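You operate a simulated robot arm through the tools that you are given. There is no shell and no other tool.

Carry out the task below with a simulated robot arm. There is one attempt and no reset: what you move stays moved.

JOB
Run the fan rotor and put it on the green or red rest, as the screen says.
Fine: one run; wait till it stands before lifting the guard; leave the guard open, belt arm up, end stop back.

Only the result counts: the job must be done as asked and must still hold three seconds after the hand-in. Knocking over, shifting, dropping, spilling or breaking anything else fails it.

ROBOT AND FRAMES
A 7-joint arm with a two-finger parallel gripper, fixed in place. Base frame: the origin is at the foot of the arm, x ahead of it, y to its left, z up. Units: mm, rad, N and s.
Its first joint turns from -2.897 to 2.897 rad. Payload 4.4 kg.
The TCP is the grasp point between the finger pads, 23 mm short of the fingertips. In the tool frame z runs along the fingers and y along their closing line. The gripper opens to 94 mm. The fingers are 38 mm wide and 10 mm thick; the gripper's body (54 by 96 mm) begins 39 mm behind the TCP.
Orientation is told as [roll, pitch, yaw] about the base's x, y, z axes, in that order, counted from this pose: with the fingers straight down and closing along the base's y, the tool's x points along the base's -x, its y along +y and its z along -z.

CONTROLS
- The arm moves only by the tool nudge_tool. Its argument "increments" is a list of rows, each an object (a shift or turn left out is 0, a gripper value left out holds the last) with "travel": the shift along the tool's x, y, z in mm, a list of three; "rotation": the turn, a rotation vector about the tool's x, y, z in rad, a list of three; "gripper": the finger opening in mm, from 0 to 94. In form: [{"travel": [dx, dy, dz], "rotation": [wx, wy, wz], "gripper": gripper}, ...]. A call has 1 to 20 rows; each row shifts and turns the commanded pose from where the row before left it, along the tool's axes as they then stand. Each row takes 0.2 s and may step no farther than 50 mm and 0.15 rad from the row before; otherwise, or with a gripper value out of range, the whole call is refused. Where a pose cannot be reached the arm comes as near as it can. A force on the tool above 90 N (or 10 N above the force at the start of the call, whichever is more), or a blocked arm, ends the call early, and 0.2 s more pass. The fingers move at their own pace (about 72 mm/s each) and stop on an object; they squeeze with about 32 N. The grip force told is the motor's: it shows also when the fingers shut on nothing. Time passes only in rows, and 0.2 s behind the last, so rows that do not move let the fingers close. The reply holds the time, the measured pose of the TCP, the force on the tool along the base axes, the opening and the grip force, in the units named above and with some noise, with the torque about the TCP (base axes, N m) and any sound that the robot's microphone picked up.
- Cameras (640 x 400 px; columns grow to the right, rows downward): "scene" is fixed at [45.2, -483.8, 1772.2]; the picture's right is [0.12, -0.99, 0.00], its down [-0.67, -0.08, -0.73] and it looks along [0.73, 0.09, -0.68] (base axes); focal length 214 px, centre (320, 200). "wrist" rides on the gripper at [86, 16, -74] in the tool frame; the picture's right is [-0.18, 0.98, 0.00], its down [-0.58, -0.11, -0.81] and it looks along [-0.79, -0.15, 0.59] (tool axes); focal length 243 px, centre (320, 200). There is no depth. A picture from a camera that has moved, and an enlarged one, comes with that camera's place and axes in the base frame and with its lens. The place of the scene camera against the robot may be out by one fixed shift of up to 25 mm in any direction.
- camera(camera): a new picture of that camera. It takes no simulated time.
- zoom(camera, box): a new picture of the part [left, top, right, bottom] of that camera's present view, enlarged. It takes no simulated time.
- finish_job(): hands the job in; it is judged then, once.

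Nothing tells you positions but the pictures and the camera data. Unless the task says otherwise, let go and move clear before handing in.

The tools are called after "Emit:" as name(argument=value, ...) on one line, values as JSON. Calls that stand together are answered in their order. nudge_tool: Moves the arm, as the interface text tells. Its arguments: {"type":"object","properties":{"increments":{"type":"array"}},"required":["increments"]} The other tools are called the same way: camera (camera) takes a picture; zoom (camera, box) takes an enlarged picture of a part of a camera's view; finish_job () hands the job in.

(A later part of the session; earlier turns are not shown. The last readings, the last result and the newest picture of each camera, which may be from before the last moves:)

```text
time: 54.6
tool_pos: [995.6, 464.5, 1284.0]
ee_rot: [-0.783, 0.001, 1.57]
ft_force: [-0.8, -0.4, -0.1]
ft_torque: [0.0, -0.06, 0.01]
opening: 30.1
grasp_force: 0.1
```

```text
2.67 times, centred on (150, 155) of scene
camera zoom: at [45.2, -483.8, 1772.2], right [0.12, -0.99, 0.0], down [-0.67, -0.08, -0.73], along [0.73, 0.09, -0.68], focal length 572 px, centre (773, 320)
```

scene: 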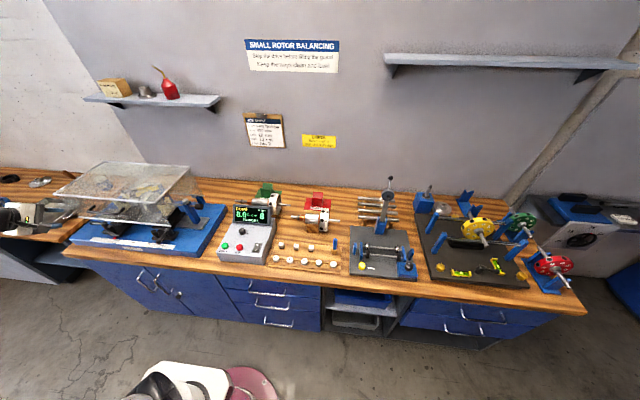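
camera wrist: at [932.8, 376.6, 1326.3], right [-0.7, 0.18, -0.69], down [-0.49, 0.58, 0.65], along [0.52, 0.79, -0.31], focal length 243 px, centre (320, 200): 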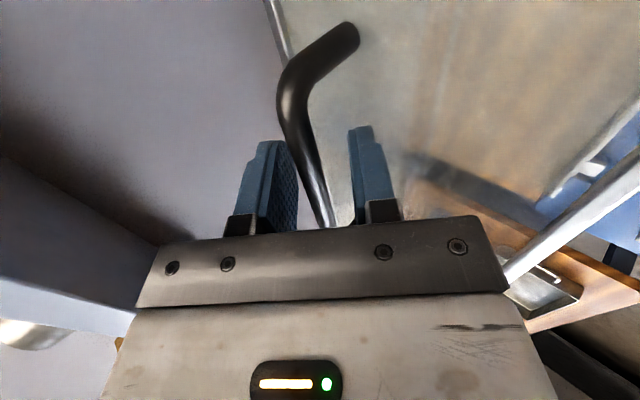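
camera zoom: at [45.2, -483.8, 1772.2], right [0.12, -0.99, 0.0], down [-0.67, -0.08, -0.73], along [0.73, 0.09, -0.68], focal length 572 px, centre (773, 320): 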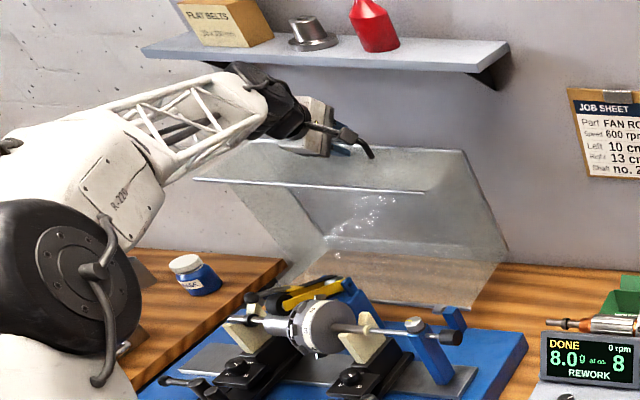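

The guard is released and stays up. I'll back off along the tool axis, then away toward the front.

Emit:
nudge_tool(increments=[{"travel": [0, 0, -12]}, {"travel": [0, 0, -12]}, {"travel": [0, 0, -14]}, {}])

Emit:
camera(camera="wrist")

Emit:
zoom(camera="scene", box=[60, 80, 240, 230])

```text
time: 55.6
tool_pos: [969.1, 465.0, 1312.7]
ee_rot: [-0.785, 0.0, 1.572]
ft_force: [-0.4, 0.6, -0.2]
ft_torque: [0.02, 0.03, -0.02]
opening: 29.9
grasp_force: 0.0
```

```text
taken
camera wrist: at [905.6, 376.5, 1353.7], right [-0.7, 0.18, -0.69], down [-0.49, 0.58, 0.65], along [0.52, 0.79, -0.31], focal length 243 px, centre (320, 200)
```

wrist: 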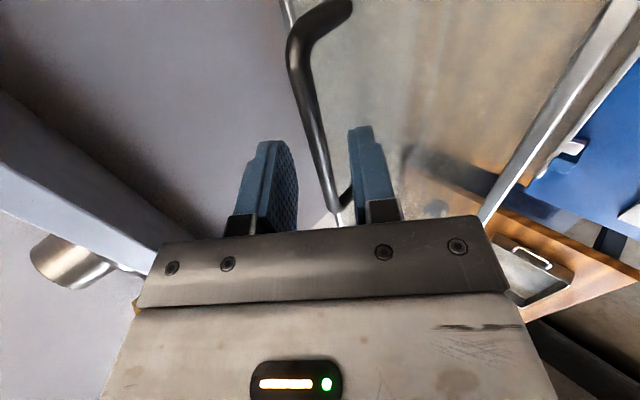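

```text
2.67 times, centred on (150, 155) of scene
camera zoom: at [45.2, -483.8, 1772.2], right [0.12, -0.99, 0.0], down [-0.67, -0.08, -0.73], along [0.73, 0.09, -0.68], focal length 572 px, centre (773, 320)
```

zoom: 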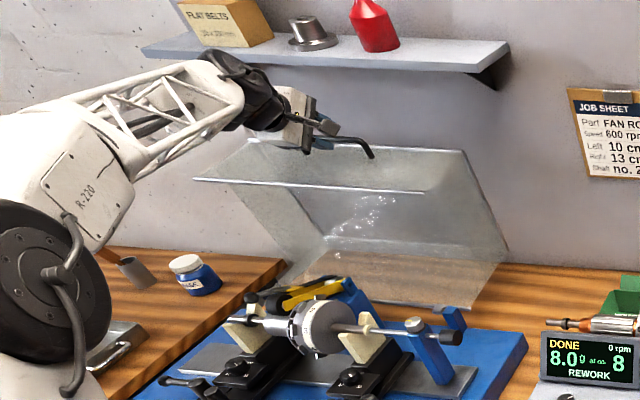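

The guard stays open and I'm clear of the handle. I'll retreat straight back in −x and then look at the belt arm, end stop and rotor.

Emit:
nudge_tool(increments=[{"travel": [0, 25, -31]}, {"travel": [0, 28, -28]}, {"travel": [0, 28, -28]}, {"travel": [0, 28, -28]}, {"travel": [0, 28, -28]}, {"travel": [0, 28, -28]}, {"travel": [0, 28, -28]}, {"travel": [0, 28, -28]}, {}])

Emit:
camera(camera="wrist")

Emit:
zoom(camera="scene", box=[60, 120, 240, 260])

Emit:
zoom(camera="scene", box=[120, 180, 220, 245])

```text
time: 57.6
tool_pos: [652.9, 466.7, 1314.5]
ee_rot: [-0.784, -0.001, 1.571]
ft_force: [0.9, -0.6, -0.1]
ft_torque: [0.02, 0.0, 0.03]
opening: 30.0
grasp_force: 0.0
```

```text
taken
camera wrist: at [589.3, 377.5, 1356.9], right [-0.7, 0.18, -0.69], down [-0.49, 0.58, 0.65], along [0.52, 0.79, -0.31], focal length 243 px, centre (320, 200)
```

wrist: 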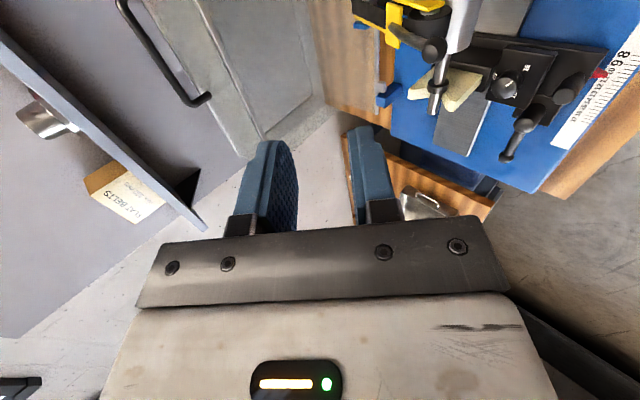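

```text
2.86 times, centred on (150, 190) of scene
camera zoom: at [45.2, -483.8, 1772.2], right [0.12, -0.99, 0.0], down [-0.67, -0.08, -0.73], along [0.73, 0.09, -0.68], focal length 613 px, centre (806, 229)
```

zoom: 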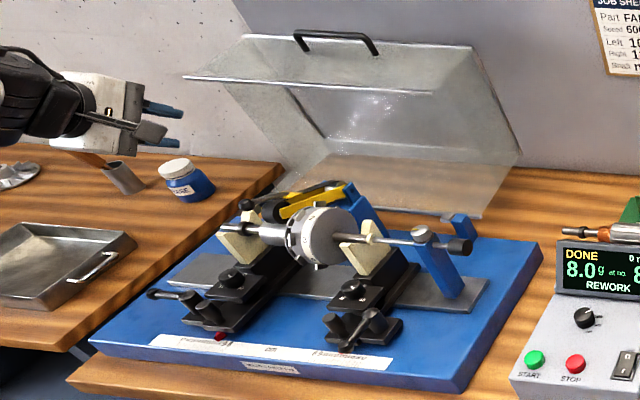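

```text
6.15 times, centred on (170, 212) of scene
camera zoom: at [45.2, -483.8, 1772.2], right [0.12, -0.99, 0.0], down [-0.67, -0.08, -0.73], along [0.73, 0.09, -0.68], focal length 1320 px, centre (1243, 123)
```

zoom: 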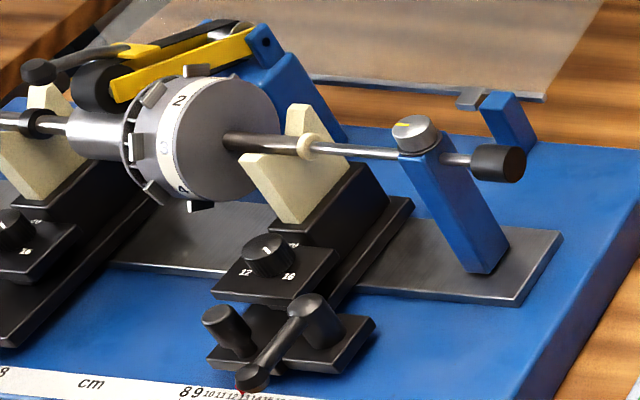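

The guard stands open, and I have a clear view of the belt arm (yellow, with a black ball handle), the end stop (silver clamp knob, black pull knob) and the rotor. I'll level the tool and take measured views from the right side.

Emit:
nudge_tool(increments=[{"rotation": [-0.15, 0, 0], "gripper": 94}, {"rotation": [-0.15, 0, 0]}, {"rotation": [-0.15, 0, 0]}, {"rotation": [-0.15, 0, 0]}, {"rotation": [-0.15, 0, 0]}, {"rotation": [-0.035, 0, 0]}, {"travel": [42, -8, 0]}, {"travel": [42, -8, 0]}, {"travel": [42, -8, 0]}, {"travel": [42, -8, 0]}, {"travel": [42, -8, 0]}, {"travel": [42, -8, 0]}, {"travel": [42, -8, 0]}, {"travel": [42, -8, 0]}, {}])

Emit:
camera(camera="wrist")

Emit:
zoom(camera="wrist", box=[220, 20, 440, 230])

```text
time: 60.8
tool_pos: [717.9, 127.5, 1315.3]
ee_rot: [0.001, 0.001, 1.572]
ft_force: [-0.3, -0.9, -1.1]
ft_torque: [0.03, 0.01, 0.0]
opening: 94.0
grasp_force: 0.1
```

```text
taken
camera wrist: at [701.4, 40.4, 1391.2], right [-0.98, 0.18, 0.0], down [0.11, 0.58, 0.81], along [0.15, 0.79, -0.59], focal length 243 px, centre (320, 200)
```

wrist: 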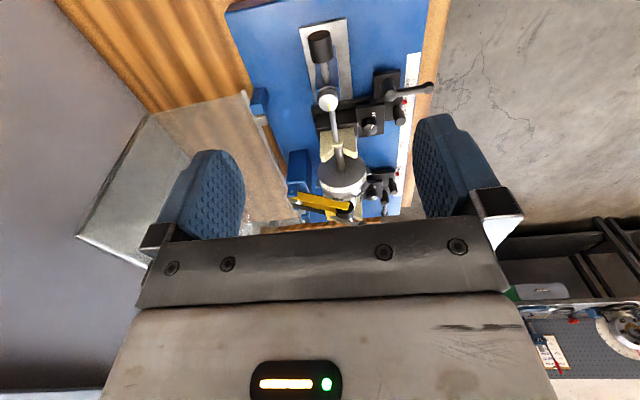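

```text
1.90 times, centred on (330, 125) of wrist
camera zoom: at [701.4, 40.4, 1391.2], right [-0.98, 0.18, 0.0], down [0.11, 0.58, 0.81], along [0.15, 0.79, -0.59], focal length 462 px, centre (301, 343)
```

zoom: 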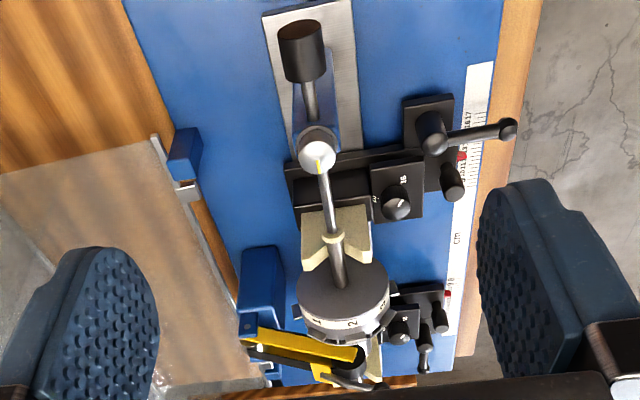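

I'll take enlarged crops of the end stop and belt arm from this side for triangulation.

Emit:
zoom(camera="wrist", box=[290, 20, 390, 120])

Emit:
zoom(camera="wrist", box=[280, 110, 400, 230])

```text
4.00 times, centred on (340, 70) of wrist
camera zoom: at [701.4, 40.4, 1391.2], right [-0.98, 0.18, 0.0], down [0.11, 0.58, 0.81], along [0.15, 0.79, -0.59], focal length 970 px, centre (240, 720)
```

zoom: 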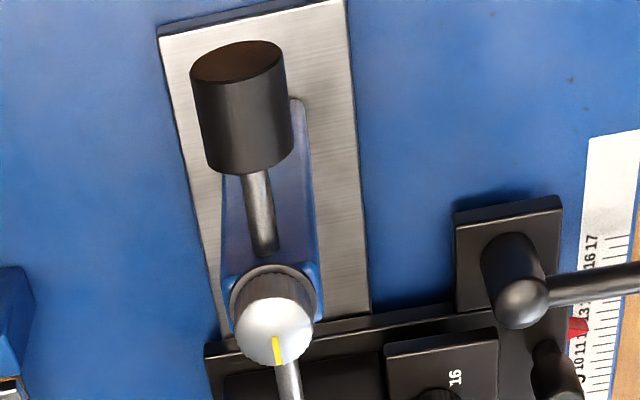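

```text
3.33 times, centred on (340, 170) of wrist
camera zoom: at [701.4, 40.4, 1391.2], right [-0.98, 0.18, 0.0], down [0.11, 0.58, 0.81], along [0.15, 0.79, -0.59], focal length 809 px, centre (253, 300)
```

zoom: 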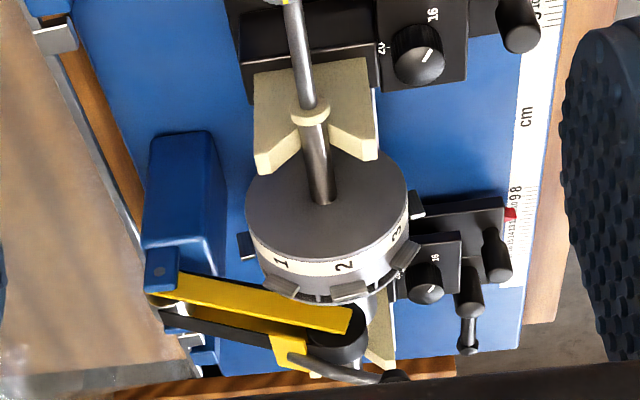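

Next a front view. I'll turn the tool back to yaw 0 and move in front of the machine.

Emit:
nudge_tool(increments=[{"rotation": [0, 0, 0.143]}, {"rotation": [0, 0, 0.143]}, {"rotation": [0, 0, 0.143]}, {"rotation": [0, 0, 0.143]}, {"rotation": [0, 0, 0.143]}, {"rotation": [0, 0, 0.143]}, {"rotation": [0, 0, 0.143]}, {"rotation": [0, 0, 0.143]}, {"rotation": [0, 0, 0.143]}, {"rotation": [0, 0, 0.143]}, {"rotation": [0, 0, 0.141]}, {"travel": [28, 36, 0]}, {"travel": [28, 36, 0]}, {"travel": [28, 36, 0]}, {"travel": [28, 36, 0]}, {"travel": [28, 36, 0]}, {"travel": [28, 36, 0]}, {"travel": [28, 36, 0]}, {"travel": [28, 36, 0]}, {}])

Emit:
camera(camera="wrist")

Emit:
zoom(camera="wrist", box=[235, 80, 425, 220])

```text
time: 65.0
tool_pos: [492.3, 417.2, 1315.6]
ee_rot: [0.0, 0.0, 0.001]
ft_force: [0.3, -0.9, 0.1]
ft_torque: [-0.03, 0.0, -0.02]
opening: 94.2
grasp_force: 0.0
```

```text
taken
camera wrist: at [405.6, 431.5, 1391.3], right [0.18, 0.98, 0.0], down [0.58, -0.11, 0.81], along [0.79, -0.15, -0.59], focal length 243 px, centre (320, 200)
```

wrist: 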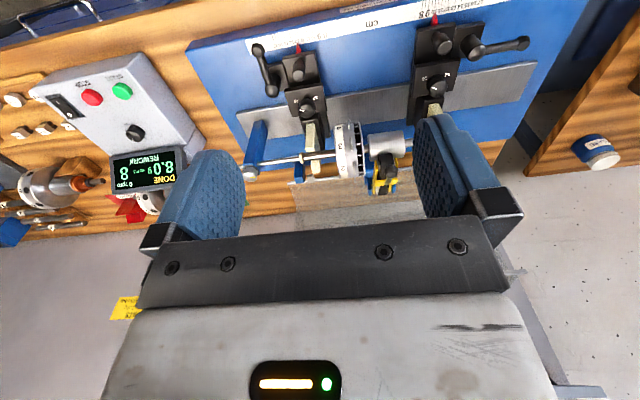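

```text
2.86 times, centred on (330, 150) of wrist
camera zoom: at [405.6, 431.5, 1391.3], right [0.18, 0.98, 0.0], down [0.58, -0.11, 0.81], along [0.79, -0.15, -0.59], focal length 693 px, centre (291, 343)
```

zoom: 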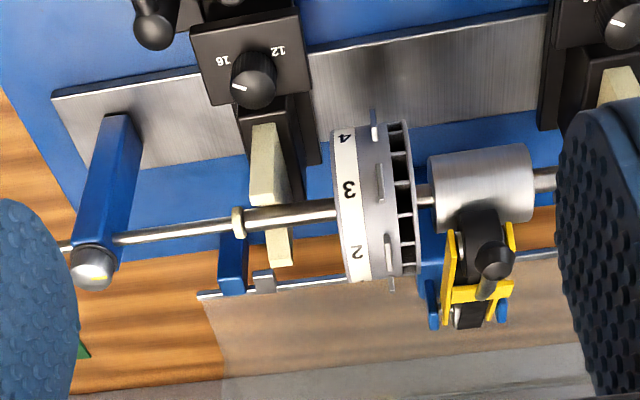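

Triangulated positions: belt-arm ball at about (698, 488, 1130), its pivot near (850, 1045), rotor axis at x≈725, z≈1045, lamination y≈461–529. I'll tilt the tool 45° with the fingers closing along y and go to a pre-grasp in front of the ball.

Emit:
nudge_tool(increments=[{"rotation": [0, -0.15, 0], "gripper": 50}, {"rotation": [0, -0.15, 0]}, {"rotation": [0, -0.15, 0]}, {"rotation": [0, -0.15, 0]}, {"rotation": [0, -0.15, 0]}, {"rotation": [0, -0.035, 0]}, {"travel": [-2.8, 14.2, 38]}, {"travel": [-2.8, 14.2, 38]}, {"travel": [-2.8, 14.2, 38]}, {"travel": [-2.8, 14.2, 38]}, {"travel": [-2.8, 14.2, 38]}, {}])

Emit:
camera(camera="wrist")

Emit:
zoom(camera="scene", box=[60, 150, 220, 250])

```text
time: 67.6
tool_pos: [636.6, 488.6, 1189.9]
ee_rot: [0.0, -0.786, -0.001]
ft_force: [0.4, 0.5, 0.4]
ft_torque: [-0.02, 0.03, -0.01]
opening: 49.7
grasp_force: 0.1
```

```text
taken
camera wrist: at [524.1, 503.0, 1183.0], right [0.13, 0.98, 0.13], down [-0.16, -0.11, 0.98], along [0.98, -0.15, 0.14], focal length 243 px, centre (320, 200)
```

wrist: 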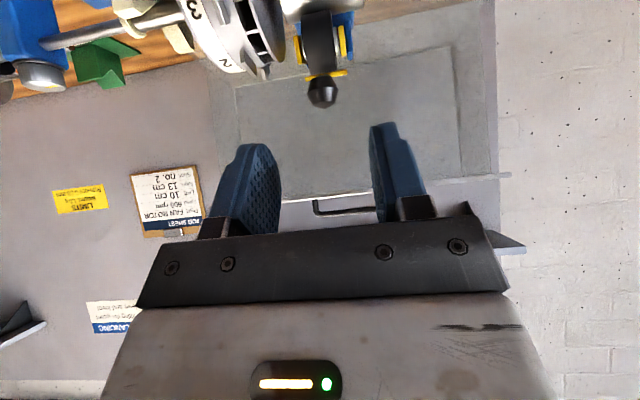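

```text
4.00 times, centred on (140, 200) of scene
camera zoom: at [45.2, -483.8, 1772.2], right [0.12, -0.99, 0.0], down [-0.67, -0.08, -0.73], along [0.73, 0.09, -0.68], focal length 858 px, centre (1040, 200)
```

zoom: 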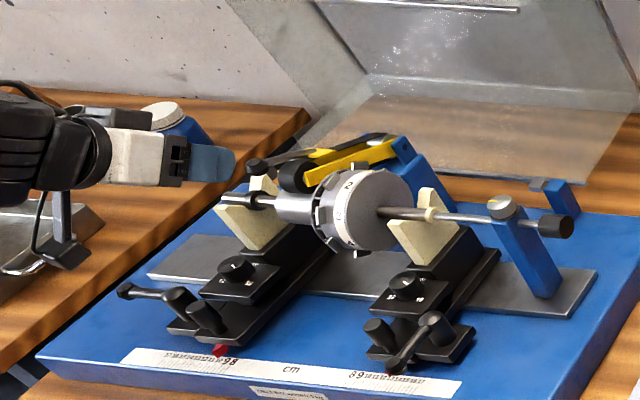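

The ball is straight ahead, about 84 mm along the tool axis. I'll narrow the opening to 36 mm and advance 78 mm.

Emit:
nudge_tool(increments=[{"travel": [-2.5, -0.6, 0], "gripper": 36}, {"travel": [0, 0, 20]}, {"travel": [0, 0, 20]}, {"travel": [0, 0, 20]}, {"travel": [0, 0, 18]}, {}])

Emit:
camera(camera="wrist")

Emit:
zoom(camera="scene", box=[80, 170, 180, 230])

```text
time: 69.0
tool_pos: [694.5, 486.6, 1137.6]
ee_rot: [0.001, -0.784, 0.001]
ft_force: [-0.2, 0.1, -0.2]
ft_torque: [-0.02, 0.02, -0.01]
opening: 35.8
grasp_force: 0.0
```

```text
taken
camera wrist: at [580.6, 501.7, 1130.2], right [0.13, 0.98, 0.13], down [-0.16, -0.11, 0.98], along [0.98, -0.15, 0.14], focal length 243 px, centre (320, 200)
```

wrist: 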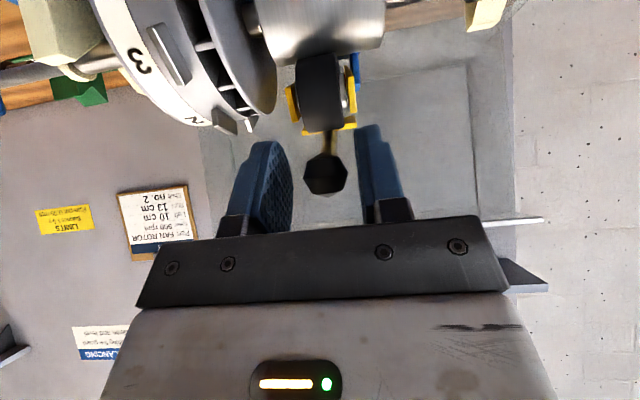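

```text
6.40 times, centred on (130, 200) of scene
camera zoom: at [45.2, -483.8, 1772.2], right [0.12, -0.99, 0.0], down [-0.67, -0.08, -0.73], along [0.73, 0.09, -0.68], focal length 1373 px, centre (1536, 200)
```

zoom: 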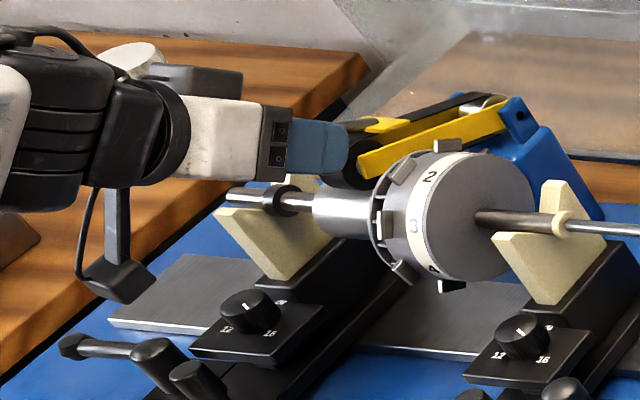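

The ball sits between the pads, clear of the fan disc. I'll close the gripper on it.

Emit:
nudge_tool(increments=[{"gripper": 0}, {}, {}, {}])

Emit:
zoom(camera="wrist", box=[220, 60, 420, 240])

```text
time: 70.1
tool_pos: [693.8, 490.1, 1137.8]
ee_rot: [0.002, -0.785, 0.002]
ft_force: [11.5, 28.1, -5.1]
ft_torque: [0.11, 0.05, -0.01]
opening: 21.5
grasp_force: 45.1
stopped in row 4: the force on the tool passed its limit at 92 N (the readings are from after the stop); the commanded pose is now the measured one
```

```text
2.22 times, centred on (320, 150) of wrist
camera zoom: at [580.1, 504.1, 1130.3], right [0.13, 0.98, 0.13], down [-0.16, -0.11, 0.98], along [0.98, -0.15, 0.14], focal length 539 px, centre (320, 311)
```

zoom: 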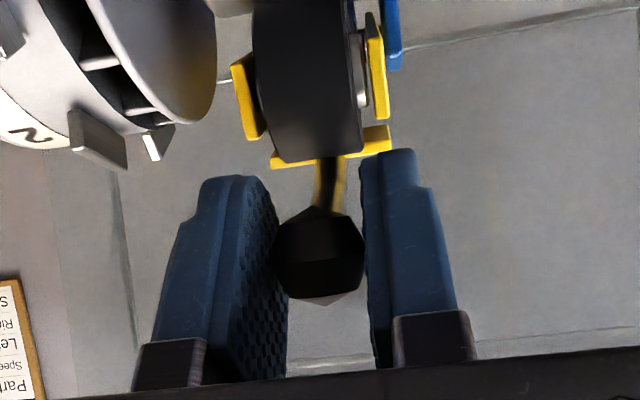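

The grip is 21.5 mm on the ball, with a side load because I was slightly off-centre. I'll relieve it by shifting a little in +y.

Emit:
nudge_tool(increments=[{"travel": [0, 1.5, 0]}, {}])

```text
time: 70.7
tool_pos: [692.7, 489.9, 1137.4]
ee_rot: [0.002, -0.786, 0.0]
ft_force: [17.3, 13.4, -6.6]
ft_torque: [-0.02, -0.5, 0.0]
opening: 21.6
grasp_force: 45.5
```

I'll lift the belt arm with a small first step along its arc.

Emit:
nudge_tool(increments=[{"travel": [-8.6, 0, -1.9]}, {"travel": [-8.6, 0, -1.8]}, {}])

Emit:
zoom(camera="scene", box=[80, 170, 180, 230])

```text
time: 71.5
tool_pos: [702.2, 489.7, 1153.7]
ee_rot: [0.0, -0.785, 0.002]
ft_force: [-0.2, -3.1, -12.8]
ft_torque: [-0.05, 1.25, 0.03]
opening: 21.4
grasp_force: 45.4
```

```text
6.40 times, centred on (130, 200) of scene
camera zoom: at [45.2, -483.8, 1772.2], right [0.12, -0.99, 0.0], down [-0.67, -0.08, -0.73], along [0.73, 0.09, -0.68], focal length 1373 px, centre (1536, 200)
```

zoom: 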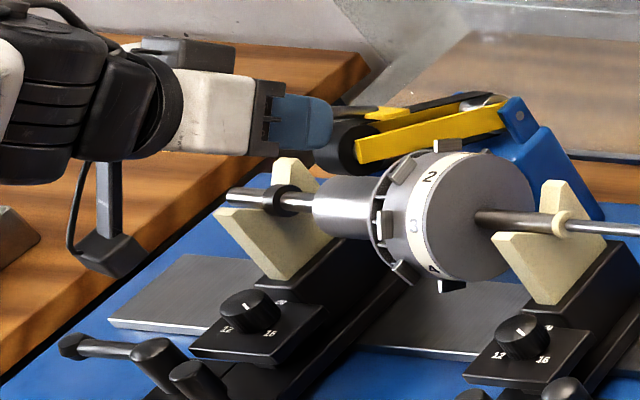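

The belt arm rises with it. Continuing along the arc.

Emit:
nudge_tool(increments=[{"travel": [-7.5, 0, -1.0]}, {"travel": [-7.5, 0, -1.0]}, {"travel": [-7.6, 0, -0.4]}, {"travel": [-7.6, 0, -0.2]}, {"travel": [-7.6, 0, 0.2]}, {"travel": [-7.6, 0, 0.4]}, {"travel": [-7.5, 0, 0.9]}, {"travel": [-7.5, 0, 1.1]}, {}])

Emit:
zoom(camera="scene", box=[80, 160, 200, 230])

```text
time: 73.5
tool_pos: [745.6, 489.7, 1195.2]
ee_rot: [0.002, -0.785, 0.002]
ft_force: [-5.2, -25.4, -8.0]
ft_torque: [-0.18, 1.1, -0.05]
opening: 21.5
grasp_force: 44.9
```

```text
5.33 times, centred on (140, 195) of scene
camera zoom: at [45.2, -483.8, 1772.2], right [0.12, -0.99, 0.0], down [-0.67, -0.08, -0.73], along [0.73, 0.09, -0.68], focal length 1144 px, centre (1280, 227)
```

zoom: 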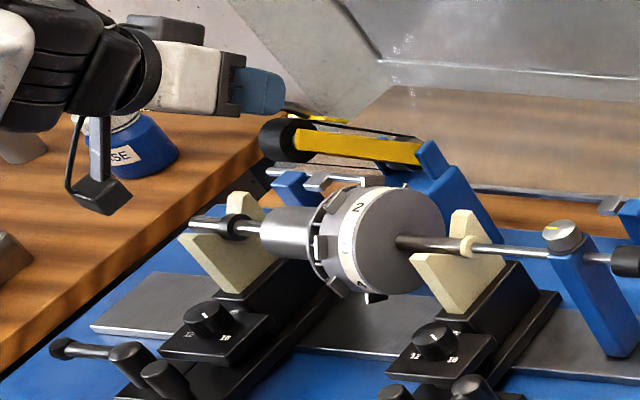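

The arm is about halfway up. I'll relieve the small side load and continue.

Emit:
nudge_tool(increments=[{"travel": [-7.4, -1, 1.6]}, {"travel": [-7.4, 0, 1.7]}, {"travel": [-7.3, 0, 2.2]}, {"travel": [-7.2, 0, 2.4]}, {"travel": [-7.0, 0, 2.8]}, {"travel": [-7.0, 0, 3.0]}, {"travel": [-6.7, 0, 3.5]}, {"travel": [-6.7, 0, 3.6]}, {}])

Emit:
zoom(camera="scene", box=[80, 150, 200, 230])

```text
time: 75.5
tool_pos: [800.2, 490.1, 1222.6]
ee_rot: [0.002, -0.784, 0.001]
ft_force: [-9.1, 8.3, 5.6]
ft_torque: [0.02, 1.21, 0.0]
opening: 21.3
grasp_force: 45.6
```

```text
5.00 times, centred on (140, 190) of scene
camera zoom: at [45.2, -483.8, 1772.2], right [0.12, -0.99, 0.0], down [-0.67, -0.08, -0.73], along [0.73, 0.09, -0.68], focal length 1072 px, centre (1220, 250)
```

zoom: 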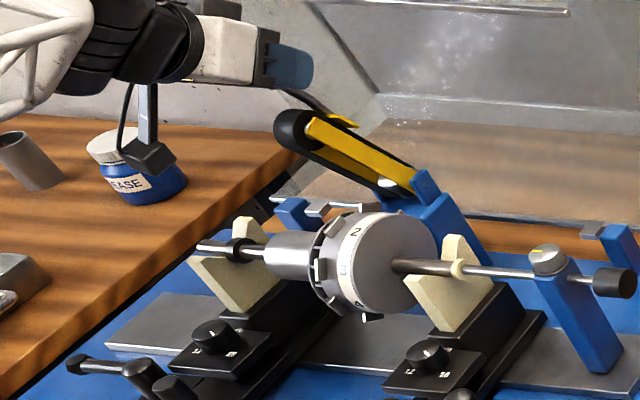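

The arm is at about 75°. I'll continue in smaller calls, watching for its stop.

Emit:
nudge_tool(increments=[{"travel": [-6.4, 0, 4.0]}, {"travel": [-6.4, 0, 4.1]}, {"travel": [-6.0, 0, 4.6]}, {"travel": [-5.9, 0, 4.7]}, {}])

Emit:
zoom(camera="scene", box=[80, 150, 200, 230])

```text
time: 76.7
tool_pos: [829.3, 489.7, 1226.2]
ee_rot: [0.003, -0.785, -0.002]
ft_force: [-6.9, 18.5, 6.6]
ft_torque: [0.2, 1.18, -0.2]
opening: 21.4
grasp_force: 44.7
```

```text
5.00 times, centred on (140, 190) of scene
camera zoom: at [45.2, -483.8, 1772.2], right [0.12, -0.99, 0.0], down [-0.67, -0.08, -0.73], along [0.73, 0.09, -0.68], focal length 1072 px, centre (1220, 250)
```

zoom: 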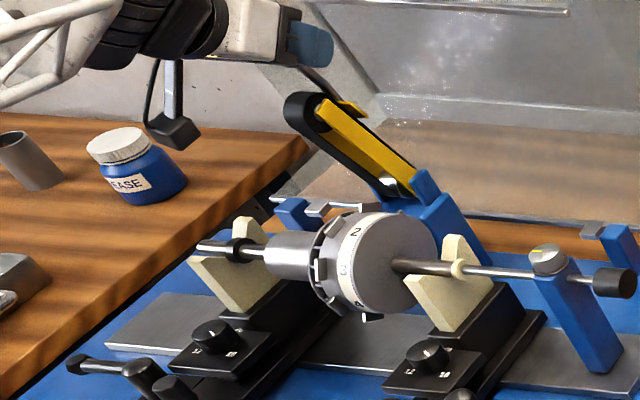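

Still moving freely. Continuing past vertical.

Emit:
nudge_tool(increments=[{"travel": [-5.6, 0, 5.1]}, {"travel": [-5.5, 0, 5.2]}, {"travel": [-5.0, 0, 5.6]}, {"travel": [-4.9, 0, 5.7]}, {}])

Emit:
zoom(camera="scene", box=[80, 150, 200, 230])

```text
time: 77.9
tool_pos: [859.1, 489.8, 1226.4]
ee_rot: [0.003, -0.786, 0.001]
ft_force: [-6.6, 21.1, 10.8]
ft_torque: [0.16, 1.26, -0.23]
opening: 21.4
grasp_force: 44.9
```

```text
5.00 times, centred on (140, 190) of scene
camera zoom: at [45.2, -483.8, 1772.2], right [0.12, -0.99, 0.0], down [-0.67, -0.08, -0.73], along [0.73, 0.09, -0.68], focal length 1072 px, centre (1220, 250)
```

zoom: 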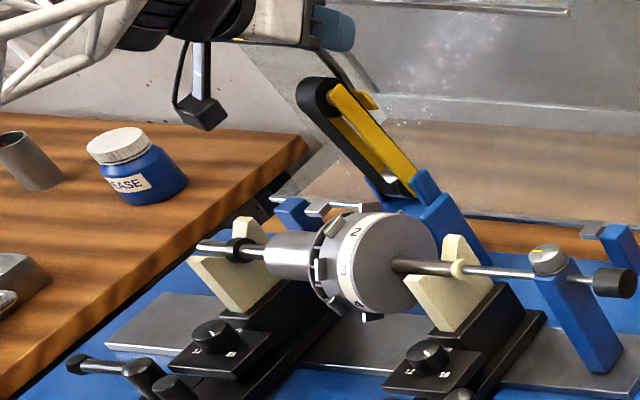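

Over vertical now. I'll go a little further to find the stop.

Emit:
nudge_tool(increments=[{"travel": [-4.5, 0, 6.1]}, {"travel": [-4.4, 0, 6.2]}, {"travel": [-4.0, 0, 6.4]}, {}])

Emit:
zoom(camera="scene", box=[80, 150, 200, 230])

Emit:
camera(camera="wrist")

```text
time: 78.9
tool_pos: [881.4, 489.7, 1221.2]
ee_rot: [0.003, -0.785, 0.002]
ft_force: [-3.7, 21.7, 9.8]
ft_torque: [0.07, 1.23, -0.24]
opening: 21.5
grasp_force: 44.7
```

```text
5.00 times, centred on (140, 190) of scene
camera zoom: at [45.2, -483.8, 1772.2], right [0.12, -0.99, 0.0], down [-0.67, -0.08, -0.73], along [0.73, 0.09, -0.68], focal length 1072 px, centre (1220, 250)
```

zoom: 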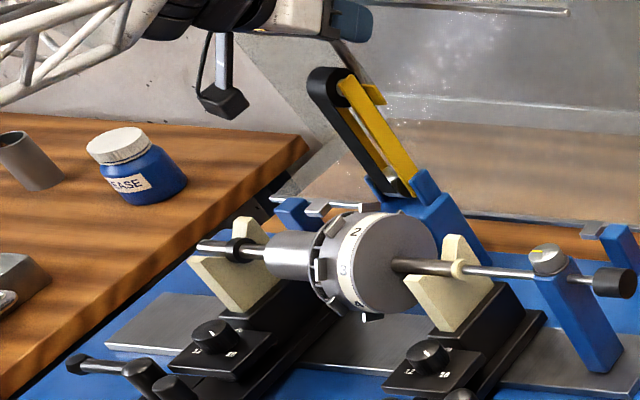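

```text
taken
camera wrist: at [769.1, 504.3, 1214.5], right [0.13, 0.98, 0.13], down [-0.16, -0.11, 0.98], along [0.98, -0.15, 0.14], focal length 243 px, centre (320, 200)
```

wrist: 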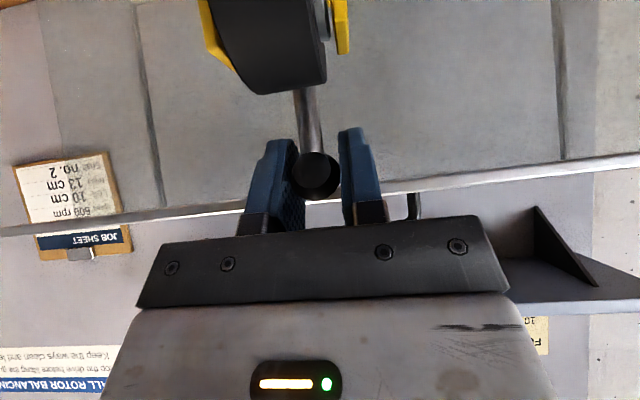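

Nearly over-centre for the roller mass. Two more small steps while staying clear of the guard edge.

Emit:
nudge_tool(increments=[{"travel": [-3.8, -0.8, 6.6]}, {"travel": [-3.7, 0, 6.7]}, {}])

Emit:
zoom(camera="scene", box=[80, 150, 200, 230])

```text
time: 79.7
tool_pos: [894.4, 489.5, 1215.8]
ee_rot: [0.0, -0.78, 0.002]
ft_force: [-41.3, -7.5, 1.7]
ft_torque: [0.12, 0.28, -0.39]
opening: 21.6
grasp_force: 45.2
stopped in row 3: the force on the tool passed its limit at 94 N (the readings are from after the stop); the commanded pose is now the measured one
```

```text
5.00 times, centred on (140, 190) of scene
camera zoom: at [45.2, -483.8, 1772.2], right [0.12, -0.99, 0.0], down [-0.67, -0.08, -0.73], along [0.73, 0.09, -0.68], focal length 1072 px, centre (1220, 250)
```

zoom: 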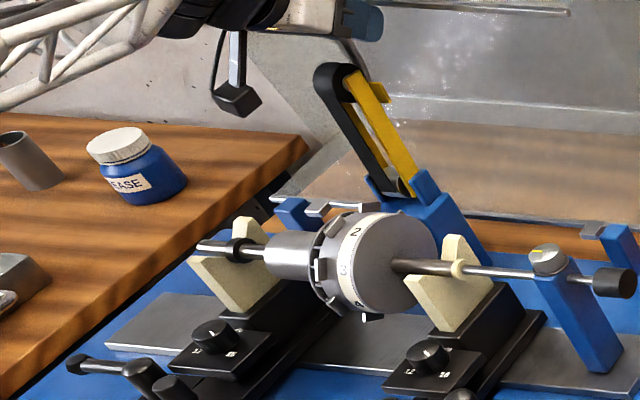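

A firm resistance shows that the arm is at its upper stop. I'll ease off slightly, release, and check that it stays up.

Emit:
nudge_tool(increments=[{"travel": [1.0, 0, -1.5]}, {"gripper": 36}, {}, {}])

Emit:
camera(camera="wrist")

Emit:
zoom(camera="scene", box=[80, 130, 220, 230])

```text
time: 80.7
tool_pos: [893.8, 489.7, 1215.2]
ee_rot: [-0.001, -0.78, 0.001]
ft_force: [-4.3, 3.0, -1.4]
ft_torque: [-0.02, -0.03, -0.09]
opening: 34.8
grasp_force: 0.1
```

```text
taken
camera wrist: at [780.3, 503.8, 1208.4], right [0.13, 0.98, 0.13], down [-0.15, -0.11, 0.98], along [0.98, -0.15, 0.14], focal length 243 px, centre (320, 200)
```

wrist: 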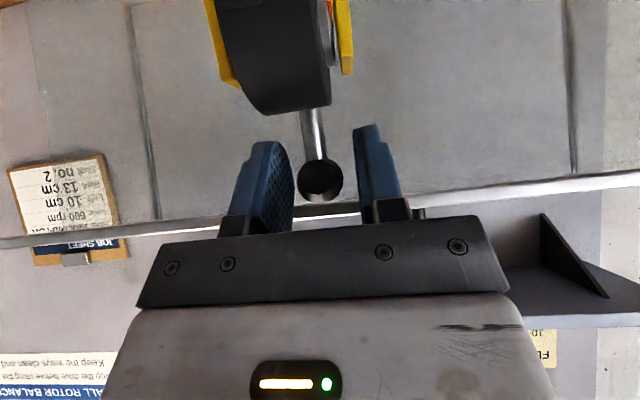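

```text
4.00 times, centred on (150, 180) of scene
camera zoom: at [45.2, -483.8, 1772.2], right [0.12, -0.99, 0.0], down [-0.67, -0.08, -0.73], along [0.73, 0.09, -0.68], focal length 858 px, centre (1000, 280)
```

zoom: 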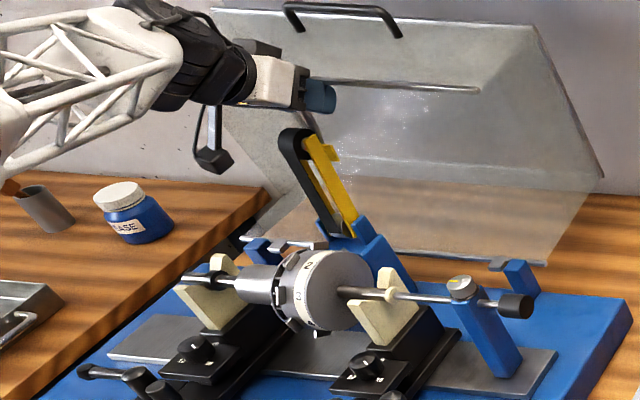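

Released; there is a small residual force, so I'll back off along the tool axis and check that the arm stays.

Emit:
nudge_tool(increments=[{"travel": [0, 0, -10]}, {"travel": [0, 0, -15]}, {"travel": [0, 0, -20]}, {}])

Emit:
camera(camera="wrist")

Emit:
zoom(camera="scene", box=[80, 130, 220, 230])

```text
time: 81.7
tool_pos: [862.0, 488.7, 1247.8]
ee_rot: [0.0, -0.779, 0.002]
ft_force: [0.3, -1.2, -0.5]
ft_torque: [-0.01, -0.01, 0.02]
opening: 36.0
grasp_force: 0.2
```

```text
taken
camera wrist: at [748.8, 503.3, 1240.5], right [0.13, 0.98, 0.13], down [-0.15, -0.11, 0.98], along [0.98, -0.15, 0.14], focal length 243 px, centre (320, 200)
```

wrist: 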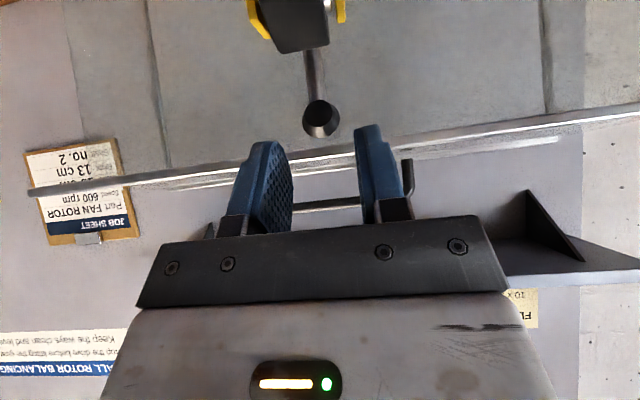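

```text
4.00 times, centred on (150, 180) of scene
camera zoom: at [45.2, -483.8, 1772.2], right [0.12, -0.99, 0.0], down [-0.67, -0.08, -0.73], along [0.73, 0.09, -0.68], focal length 858 px, centre (1000, 280)
```

zoom: 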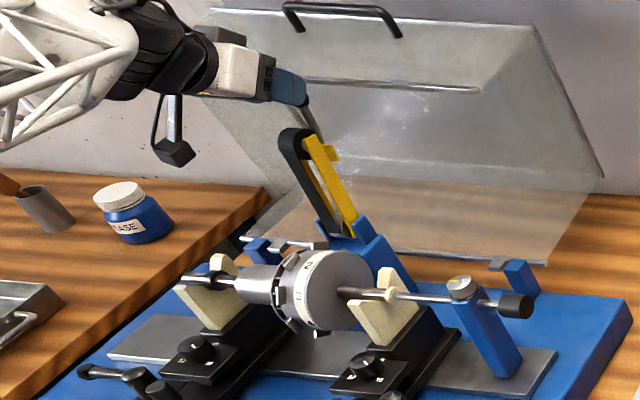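

The belt arm stays up. I'll back away and then inspect the end stop's clamp knob closely.

Emit:
nudge_tool(increments=[{"travel": [28, 0, -28]}, {"travel": [28, 0, -28]}, {"travel": [28, 0, -28]}, {"travel": [28, 0, -28]}, {"travel": [28, 0, -28]}, {"travel": [28, 0, -28]}, {}])

Emit:
zoom(camera="scene", box=[170, 190, 218, 225])

Emit:
zoom(camera="scene", box=[80, 130, 220, 230])

```text
time: 83.3
tool_pos: [624.5, 488.0, 1248.7]
ee_rot: [0.0, -0.781, 0.004]
ft_force: [-0.3, 0.8, 0.1]
ft_torque: [0.01, -0.01, -0.02]
opening: 36.2
grasp_force: 0.0
```

```text
11.43 times, centred on (194, 208) of scene
camera zoom: at [45.2, -483.8, 1772.2], right [0.12, -0.99, 0.0], down [-0.67, -0.08, -0.73], along [0.73, 0.09, -0.68], focal length 2451 px, centre (1760, 114)
```

zoom: 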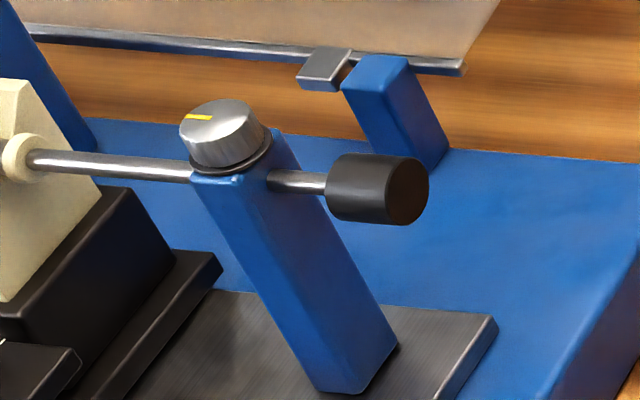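

```text
4.00 times, centred on (150, 180) of scene
camera zoom: at [45.2, -483.8, 1772.2], right [0.12, -0.99, 0.0], down [-0.67, -0.08, -0.73], along [0.73, 0.09, -0.68], focal length 858 px, centre (1000, 280)
```

zoom: 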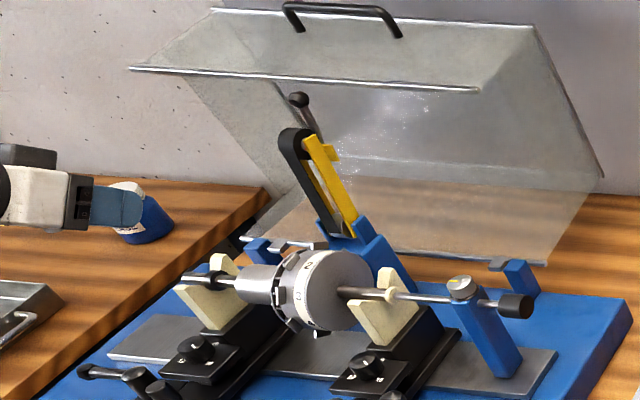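

The belt arm is up and the guard is open. The end stop's black knob is at about x=725, z=1045, y 161–187. I'll level the tool, yaw 90° and go above that knob.

Emit:
nudge_tool(increments=[{"rotation": [0, 0.15, 0]}, {"rotation": [0, 0.15, 0]}, {"rotation": [0, 0.15, 0]}, {"rotation": [0, 0.15, 0]}, {"rotation": [0, 0.15, 0]}, {"rotation": [0, 0.032, 0]}, {"rotation": [0, 0, -0.143]}, {"rotation": [0, 0, -0.143]}, {"rotation": [0, 0, -0.143]}, {"rotation": [0, 0, -0.143]}, {"rotation": [0, 0, -0.143]}, {"rotation": [0, 0, -0.143]}, {"rotation": [0, 0, -0.143]}, {"rotation": [0, 0, -0.143]}, {"rotation": [0, 0, -0.143]}, {"rotation": [0, 0, -0.143]}, {"rotation": [0, 0, -0.137]}, {}])

Emit:
nudge_tool(increments=[{"travel": [39, -12.6, 0], "gripper": 60}, {"travel": [39, -12.6, 0]}, {"travel": [39, -12.6, 0]}, {"travel": [39, -12.6, 0]}, {"travel": [39, -12.6, 0]}, {"travel": [39, -12.6, 0]}, {"travel": [39, -12.6, 0]}, {"travel": [41, -12.2, 0]}, {"travel": [0, 0, 35]}, {"travel": [0, 0, 35]}, {"travel": [0, 0, 35]}, {}])

Emit:
camera(camera="wrist")

Emit:
zoom(camera="scene", box=[140, 170, 240, 240])

```text
time: 87.1
tool_pos: [623.8, 488.7, 1248.1]
ee_rot: [0.001, 0.0, 1.571]
ft_force: [-0.6, 0.2, 0.0]
ft_torque: [0.01, 0.01, 0.0]
opening: 36.0
grasp_force: 0.0
```

```text
time: 89.7
tool_pos: [724.6, 175.5, 1143.6]
ee_rot: [0.0, 0.001, 1.57]
ft_force: [-0.7, 0.0, 0.5]
ft_torque: [-0.02, -0.02, 0.0]
opening: 59.7
grasp_force: 0.1
```

```text
taken
camera wrist: at [707.9, 87.4, 1218.9], right [-0.98, 0.19, 0.0], down [0.11, 0.58, 0.81], along [0.15, 0.79, -0.59], focal length 243 px, centre (320, 200)
```

wrist: 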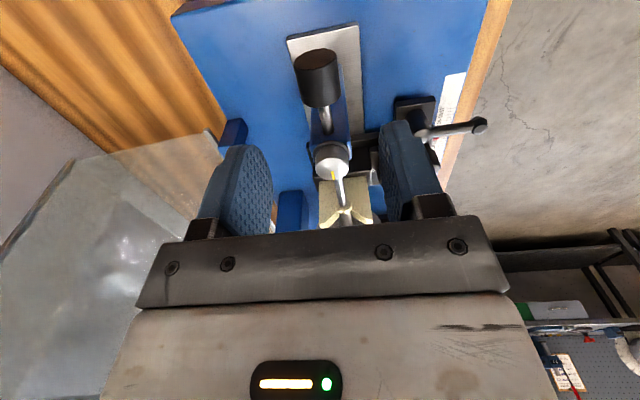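

```text
5.71 times, centred on (190, 205) of scene
camera zoom: at [45.2, -483.8, 1772.2], right [0.12, -0.99, 0.0], down [-0.67, -0.08, -0.73], along [0.73, 0.09, -0.68], focal length 1226 px, centre (1063, 171)
```

zoom: 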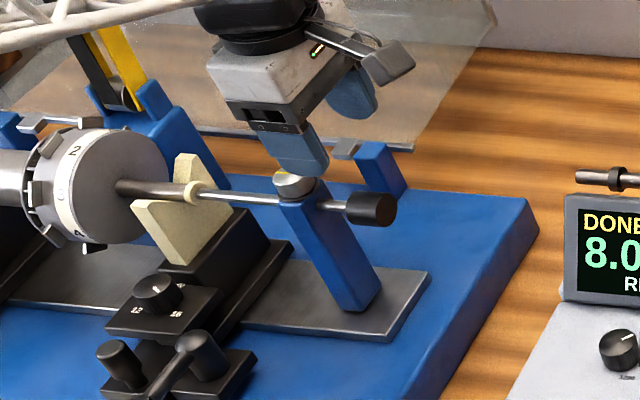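

The knob is directly below at (725, 176, 1045). I'll descend around it and close.

Emit:
nudge_tool(increments=[{"travel": [0, 0, 33]}, {"travel": [0, 0, 33]}, {"travel": [0, 0, 32]}, {}, {"gripper": 0}, {}, {}])

Emit:
zoom(camera="scene", box=[140, 170, 240, 240])

```text
time: 91.3
tool_pos: [724.9, 174.9, 1045.7]
ee_rot: [-0.001, 0.001, 1.568]
ft_force: [49.3, 1.2, -16.7]
ft_torque: [0.06, 0.08, 0.37]
opening: 29.7
grasp_force: 45.6
```

```text
5.71 times, centred on (190, 205) of scene
camera zoom: at [45.2, -483.8, 1772.2], right [0.12, -0.99, 0.0], down [-0.67, -0.08, -0.73], along [0.73, 0.09, -0.68], focal length 1226 px, centre (1063, 171)
```

zoom: 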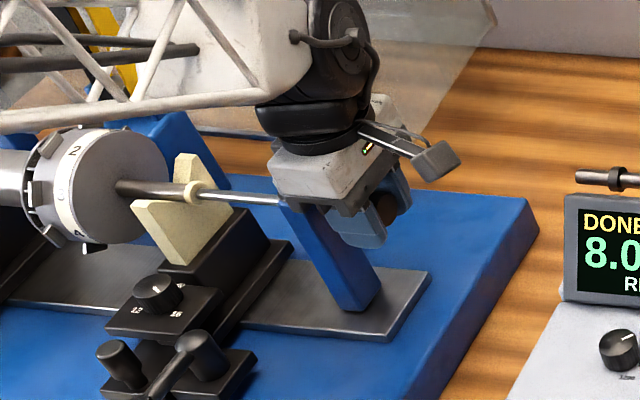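

Gripped at 29.7 mm with a side load. I'll relieve it by 1.5 mm in +x, then pull gently toward −y by 3 mm to see if the rod is free.

Emit:
nudge_tool(increments=[{"travel": [0, -1.5, 0]}, {}, {}])

Emit:
nudge_tool(increments=[{"travel": [1.5, 0, 0]}, {"travel": [1.5, 0, 0]}, {}])

```text
time: 92.1
tool_pos: [725.2, 175.9, 1044.5]
ee_rot: [0.002, 0.001, 1.569]
ft_force: [8.7, 0.0, -10.2]
ft_torque: [0.37, 0.11, 0.26]
opening: 29.6
grasp_force: 45.4
```

```text
time: 92.9
tool_pos: [723.6, 172.3, 1044.3]
ee_rot: [0.001, 0.001, 1.569]
ft_force: [-5.8, 3.5, -14.5]
ft_torque: [0.27, 0.03, 0.43]
opening: 29.7
grasp_force: 45.0
```

The pull took only a few newtons, so the rod seems free. I'll check the tip and continue pulling.

Emit:
zoom(camera="scene", box=[150, 185, 214, 230])

Emit:
nudge_tool(increments=[{"travel": [4, 0, 0]}, {"travel": [4, 0, 0]}, {}])

Emit:
zoom(camera="scene", box=[150, 185, 214, 230])

```text
8.89 times, centred on (182, 208) of scene
camera zoom: at [45.2, -483.8, 1772.2], right [0.12, -0.99, 0.0], down [-0.67, -0.08, -0.73], along [0.73, 0.09, -0.68], focal length 1906 px, centre (1547, 133)
```

zoom: 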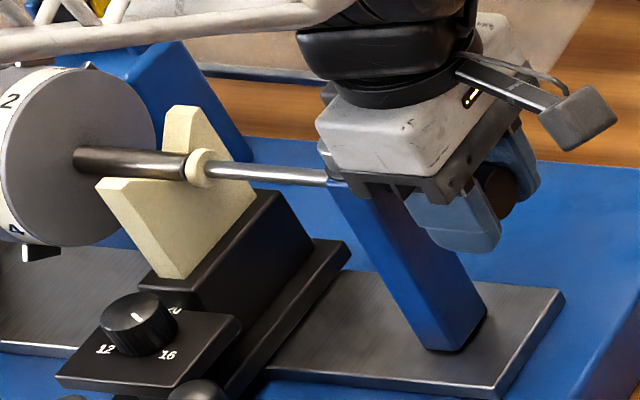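

```text
time: 93.7
tool_pos: [725.6, 162.8, 1044.1]
ee_rot: [0.002, 0.0, 1.569]
ft_force: [-17.2, 3.8, -19.0]
ft_torque: [-0.06, -0.03, 0.24]
opening: 29.8
grasp_force: 44.5
```

```text
8.89 times, centred on (182, 208) of scene
camera zoom: at [45.2, -483.8, 1772.2], right [0.12, -0.99, 0.0], down [-0.67, -0.08, -0.73], along [0.73, 0.09, -0.68], focal length 1906 px, centre (1547, 133)
```

zoom: 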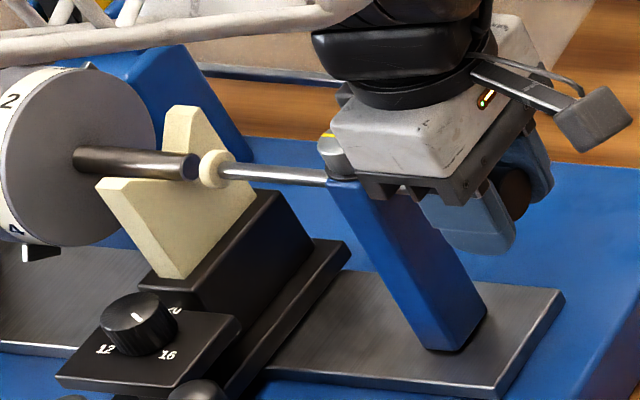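

The tip has left the shaft, so the rod is free. I'll pull it back further until it stops.

Emit:
nudge_tool(increments=[{"travel": [4, 0.6, 0]}, {"travel": [4, 0, 0]}, {"travel": [4, 0, 0]}, {"travel": [4, 0, 0]}, {}])

Emit:
zoom(camera="scene", box=[150, 185, 214, 230])

```text
time: 94.9
tool_pos: [725.1, 147.7, 1044.5]
ee_rot: [0.003, 0.0, 1.568]
ft_force: [-2.2, 2.8, -35.0]
ft_torque: [-0.11, -0.03, 0.28]
opening: 30.0
grasp_force: 44.8
```

```text
8.89 times, centred on (182, 208) of scene
camera zoom: at [45.2, -483.8, 1772.2], right [0.12, -0.99, 0.0], down [-0.67, -0.08, -0.73], along [0.73, 0.09, -0.68], focal length 1906 px, centre (1547, 133)
```

zoom: 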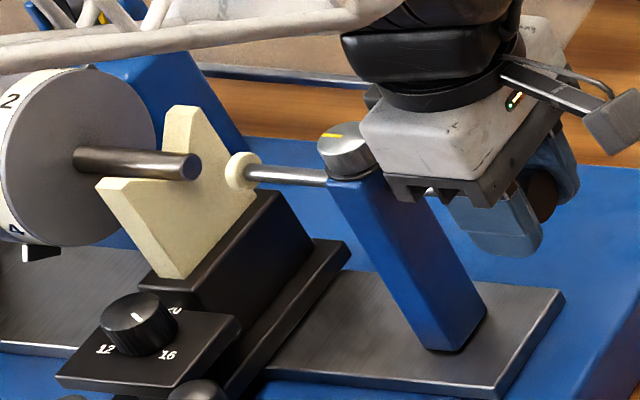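

About 27 mm back and still sliding easily. I'll relieve the vertical load and continue pulling.

Emit:
nudge_tool(increments=[{"travel": [4, 0, 1]}, {"travel": [4, 0, 0]}, {"travel": [4, 0, 0]}, {"travel": [4, 0, 0]}, {"travel": [4, 0, 0]}, {}])

Emit:
zoom(camera="scene", box=[150, 185, 214, 230])

```text
time: 96.3
tool_pos: [724.7, 127.0, 1045.4]
ee_rot: [0.0, -0.001, 1.568]
ft_force: [10.6, 2.0, -20.4]
ft_torque: [0.47, -0.07, 0.38]
opening: 29.8
grasp_force: 45.1
```

```text
8.89 times, centred on (182, 208) of scene
camera zoom: at [45.2, -483.8, 1772.2], right [0.12, -0.99, 0.0], down [-0.67, -0.08, -0.73], along [0.73, 0.09, -0.68], focal length 1906 px, centre (1547, 133)
```

zoom: 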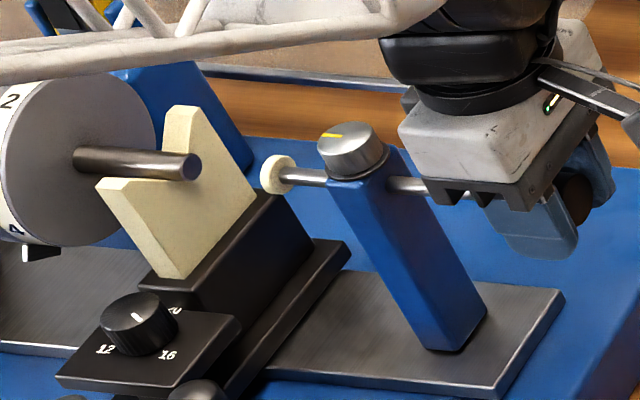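

About 48 mm back now; the tip nears the post. I'll continue gently to its end.

Emit:
nudge_tool(increments=[{"travel": [3, 0, 0.5]}, {"travel": [3, 0, 0]}, {"travel": [3, 0, 0]}, {"travel": [3, 0, 0]}, {}])

Emit:
zoom(camera="scene", box=[150, 185, 214, 230])

```text
time: 97.5
tool_pos: [725.3, 116.1, 1044.7]
ee_rot: [-0.003, 0.0, 1.568]
ft_force: [10.2, 2.4, 6.9]
ft_torque: [-0.01, -0.03, 0.32]
opening: 29.8
grasp_force: 44.2
```

```text
8.89 times, centred on (182, 208) of scene
camera zoom: at [45.2, -483.8, 1772.2], right [0.12, -0.99, 0.0], down [-0.67, -0.08, -0.73], along [0.73, 0.09, -0.68], focal length 1906 px, centre (1547, 133)
```

zoom: 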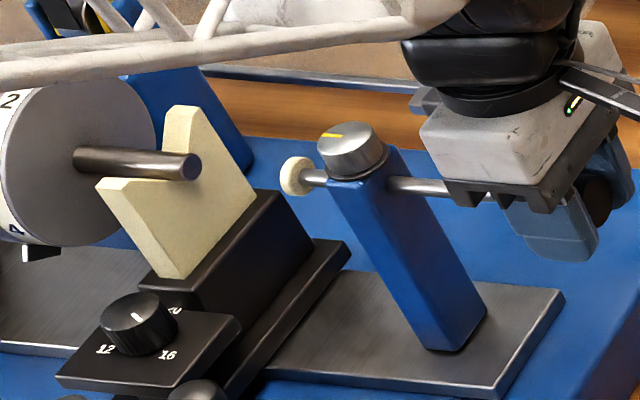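

A little more to reach the end of its travel.

Emit:
nudge_tool(increments=[{"travel": [2.5, 0, 0]}, {"travel": [2.5, 0, 0]}, {"travel": [2.5, 0, 0]}, {}])

Emit:
zoom(camera="scene", box=[150, 185, 214, 230])

```text
time: 98.5
tool_pos: [724.8, 108.4, 1043.5]
ee_rot: [-0.001, -0.001, 1.57]
ft_force: [9.7, 32.0, 13.9]
ft_torque: [0.0, -0.03, 0.39]
opening: 29.7
grasp_force: 44.9
```

```text
8.89 times, centred on (182, 208) of scene
camera zoom: at [45.2, -483.8, 1772.2], right [0.12, -0.99, 0.0], down [-0.67, -0.08, -0.73], along [0.73, 0.09, -0.68], focal length 1906 px, centre (1547, 133)
```

zoom: 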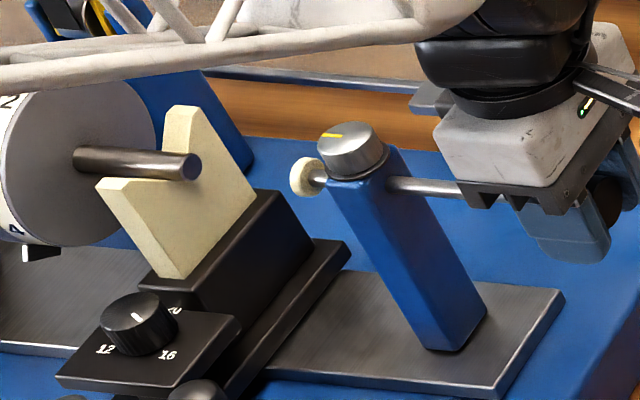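

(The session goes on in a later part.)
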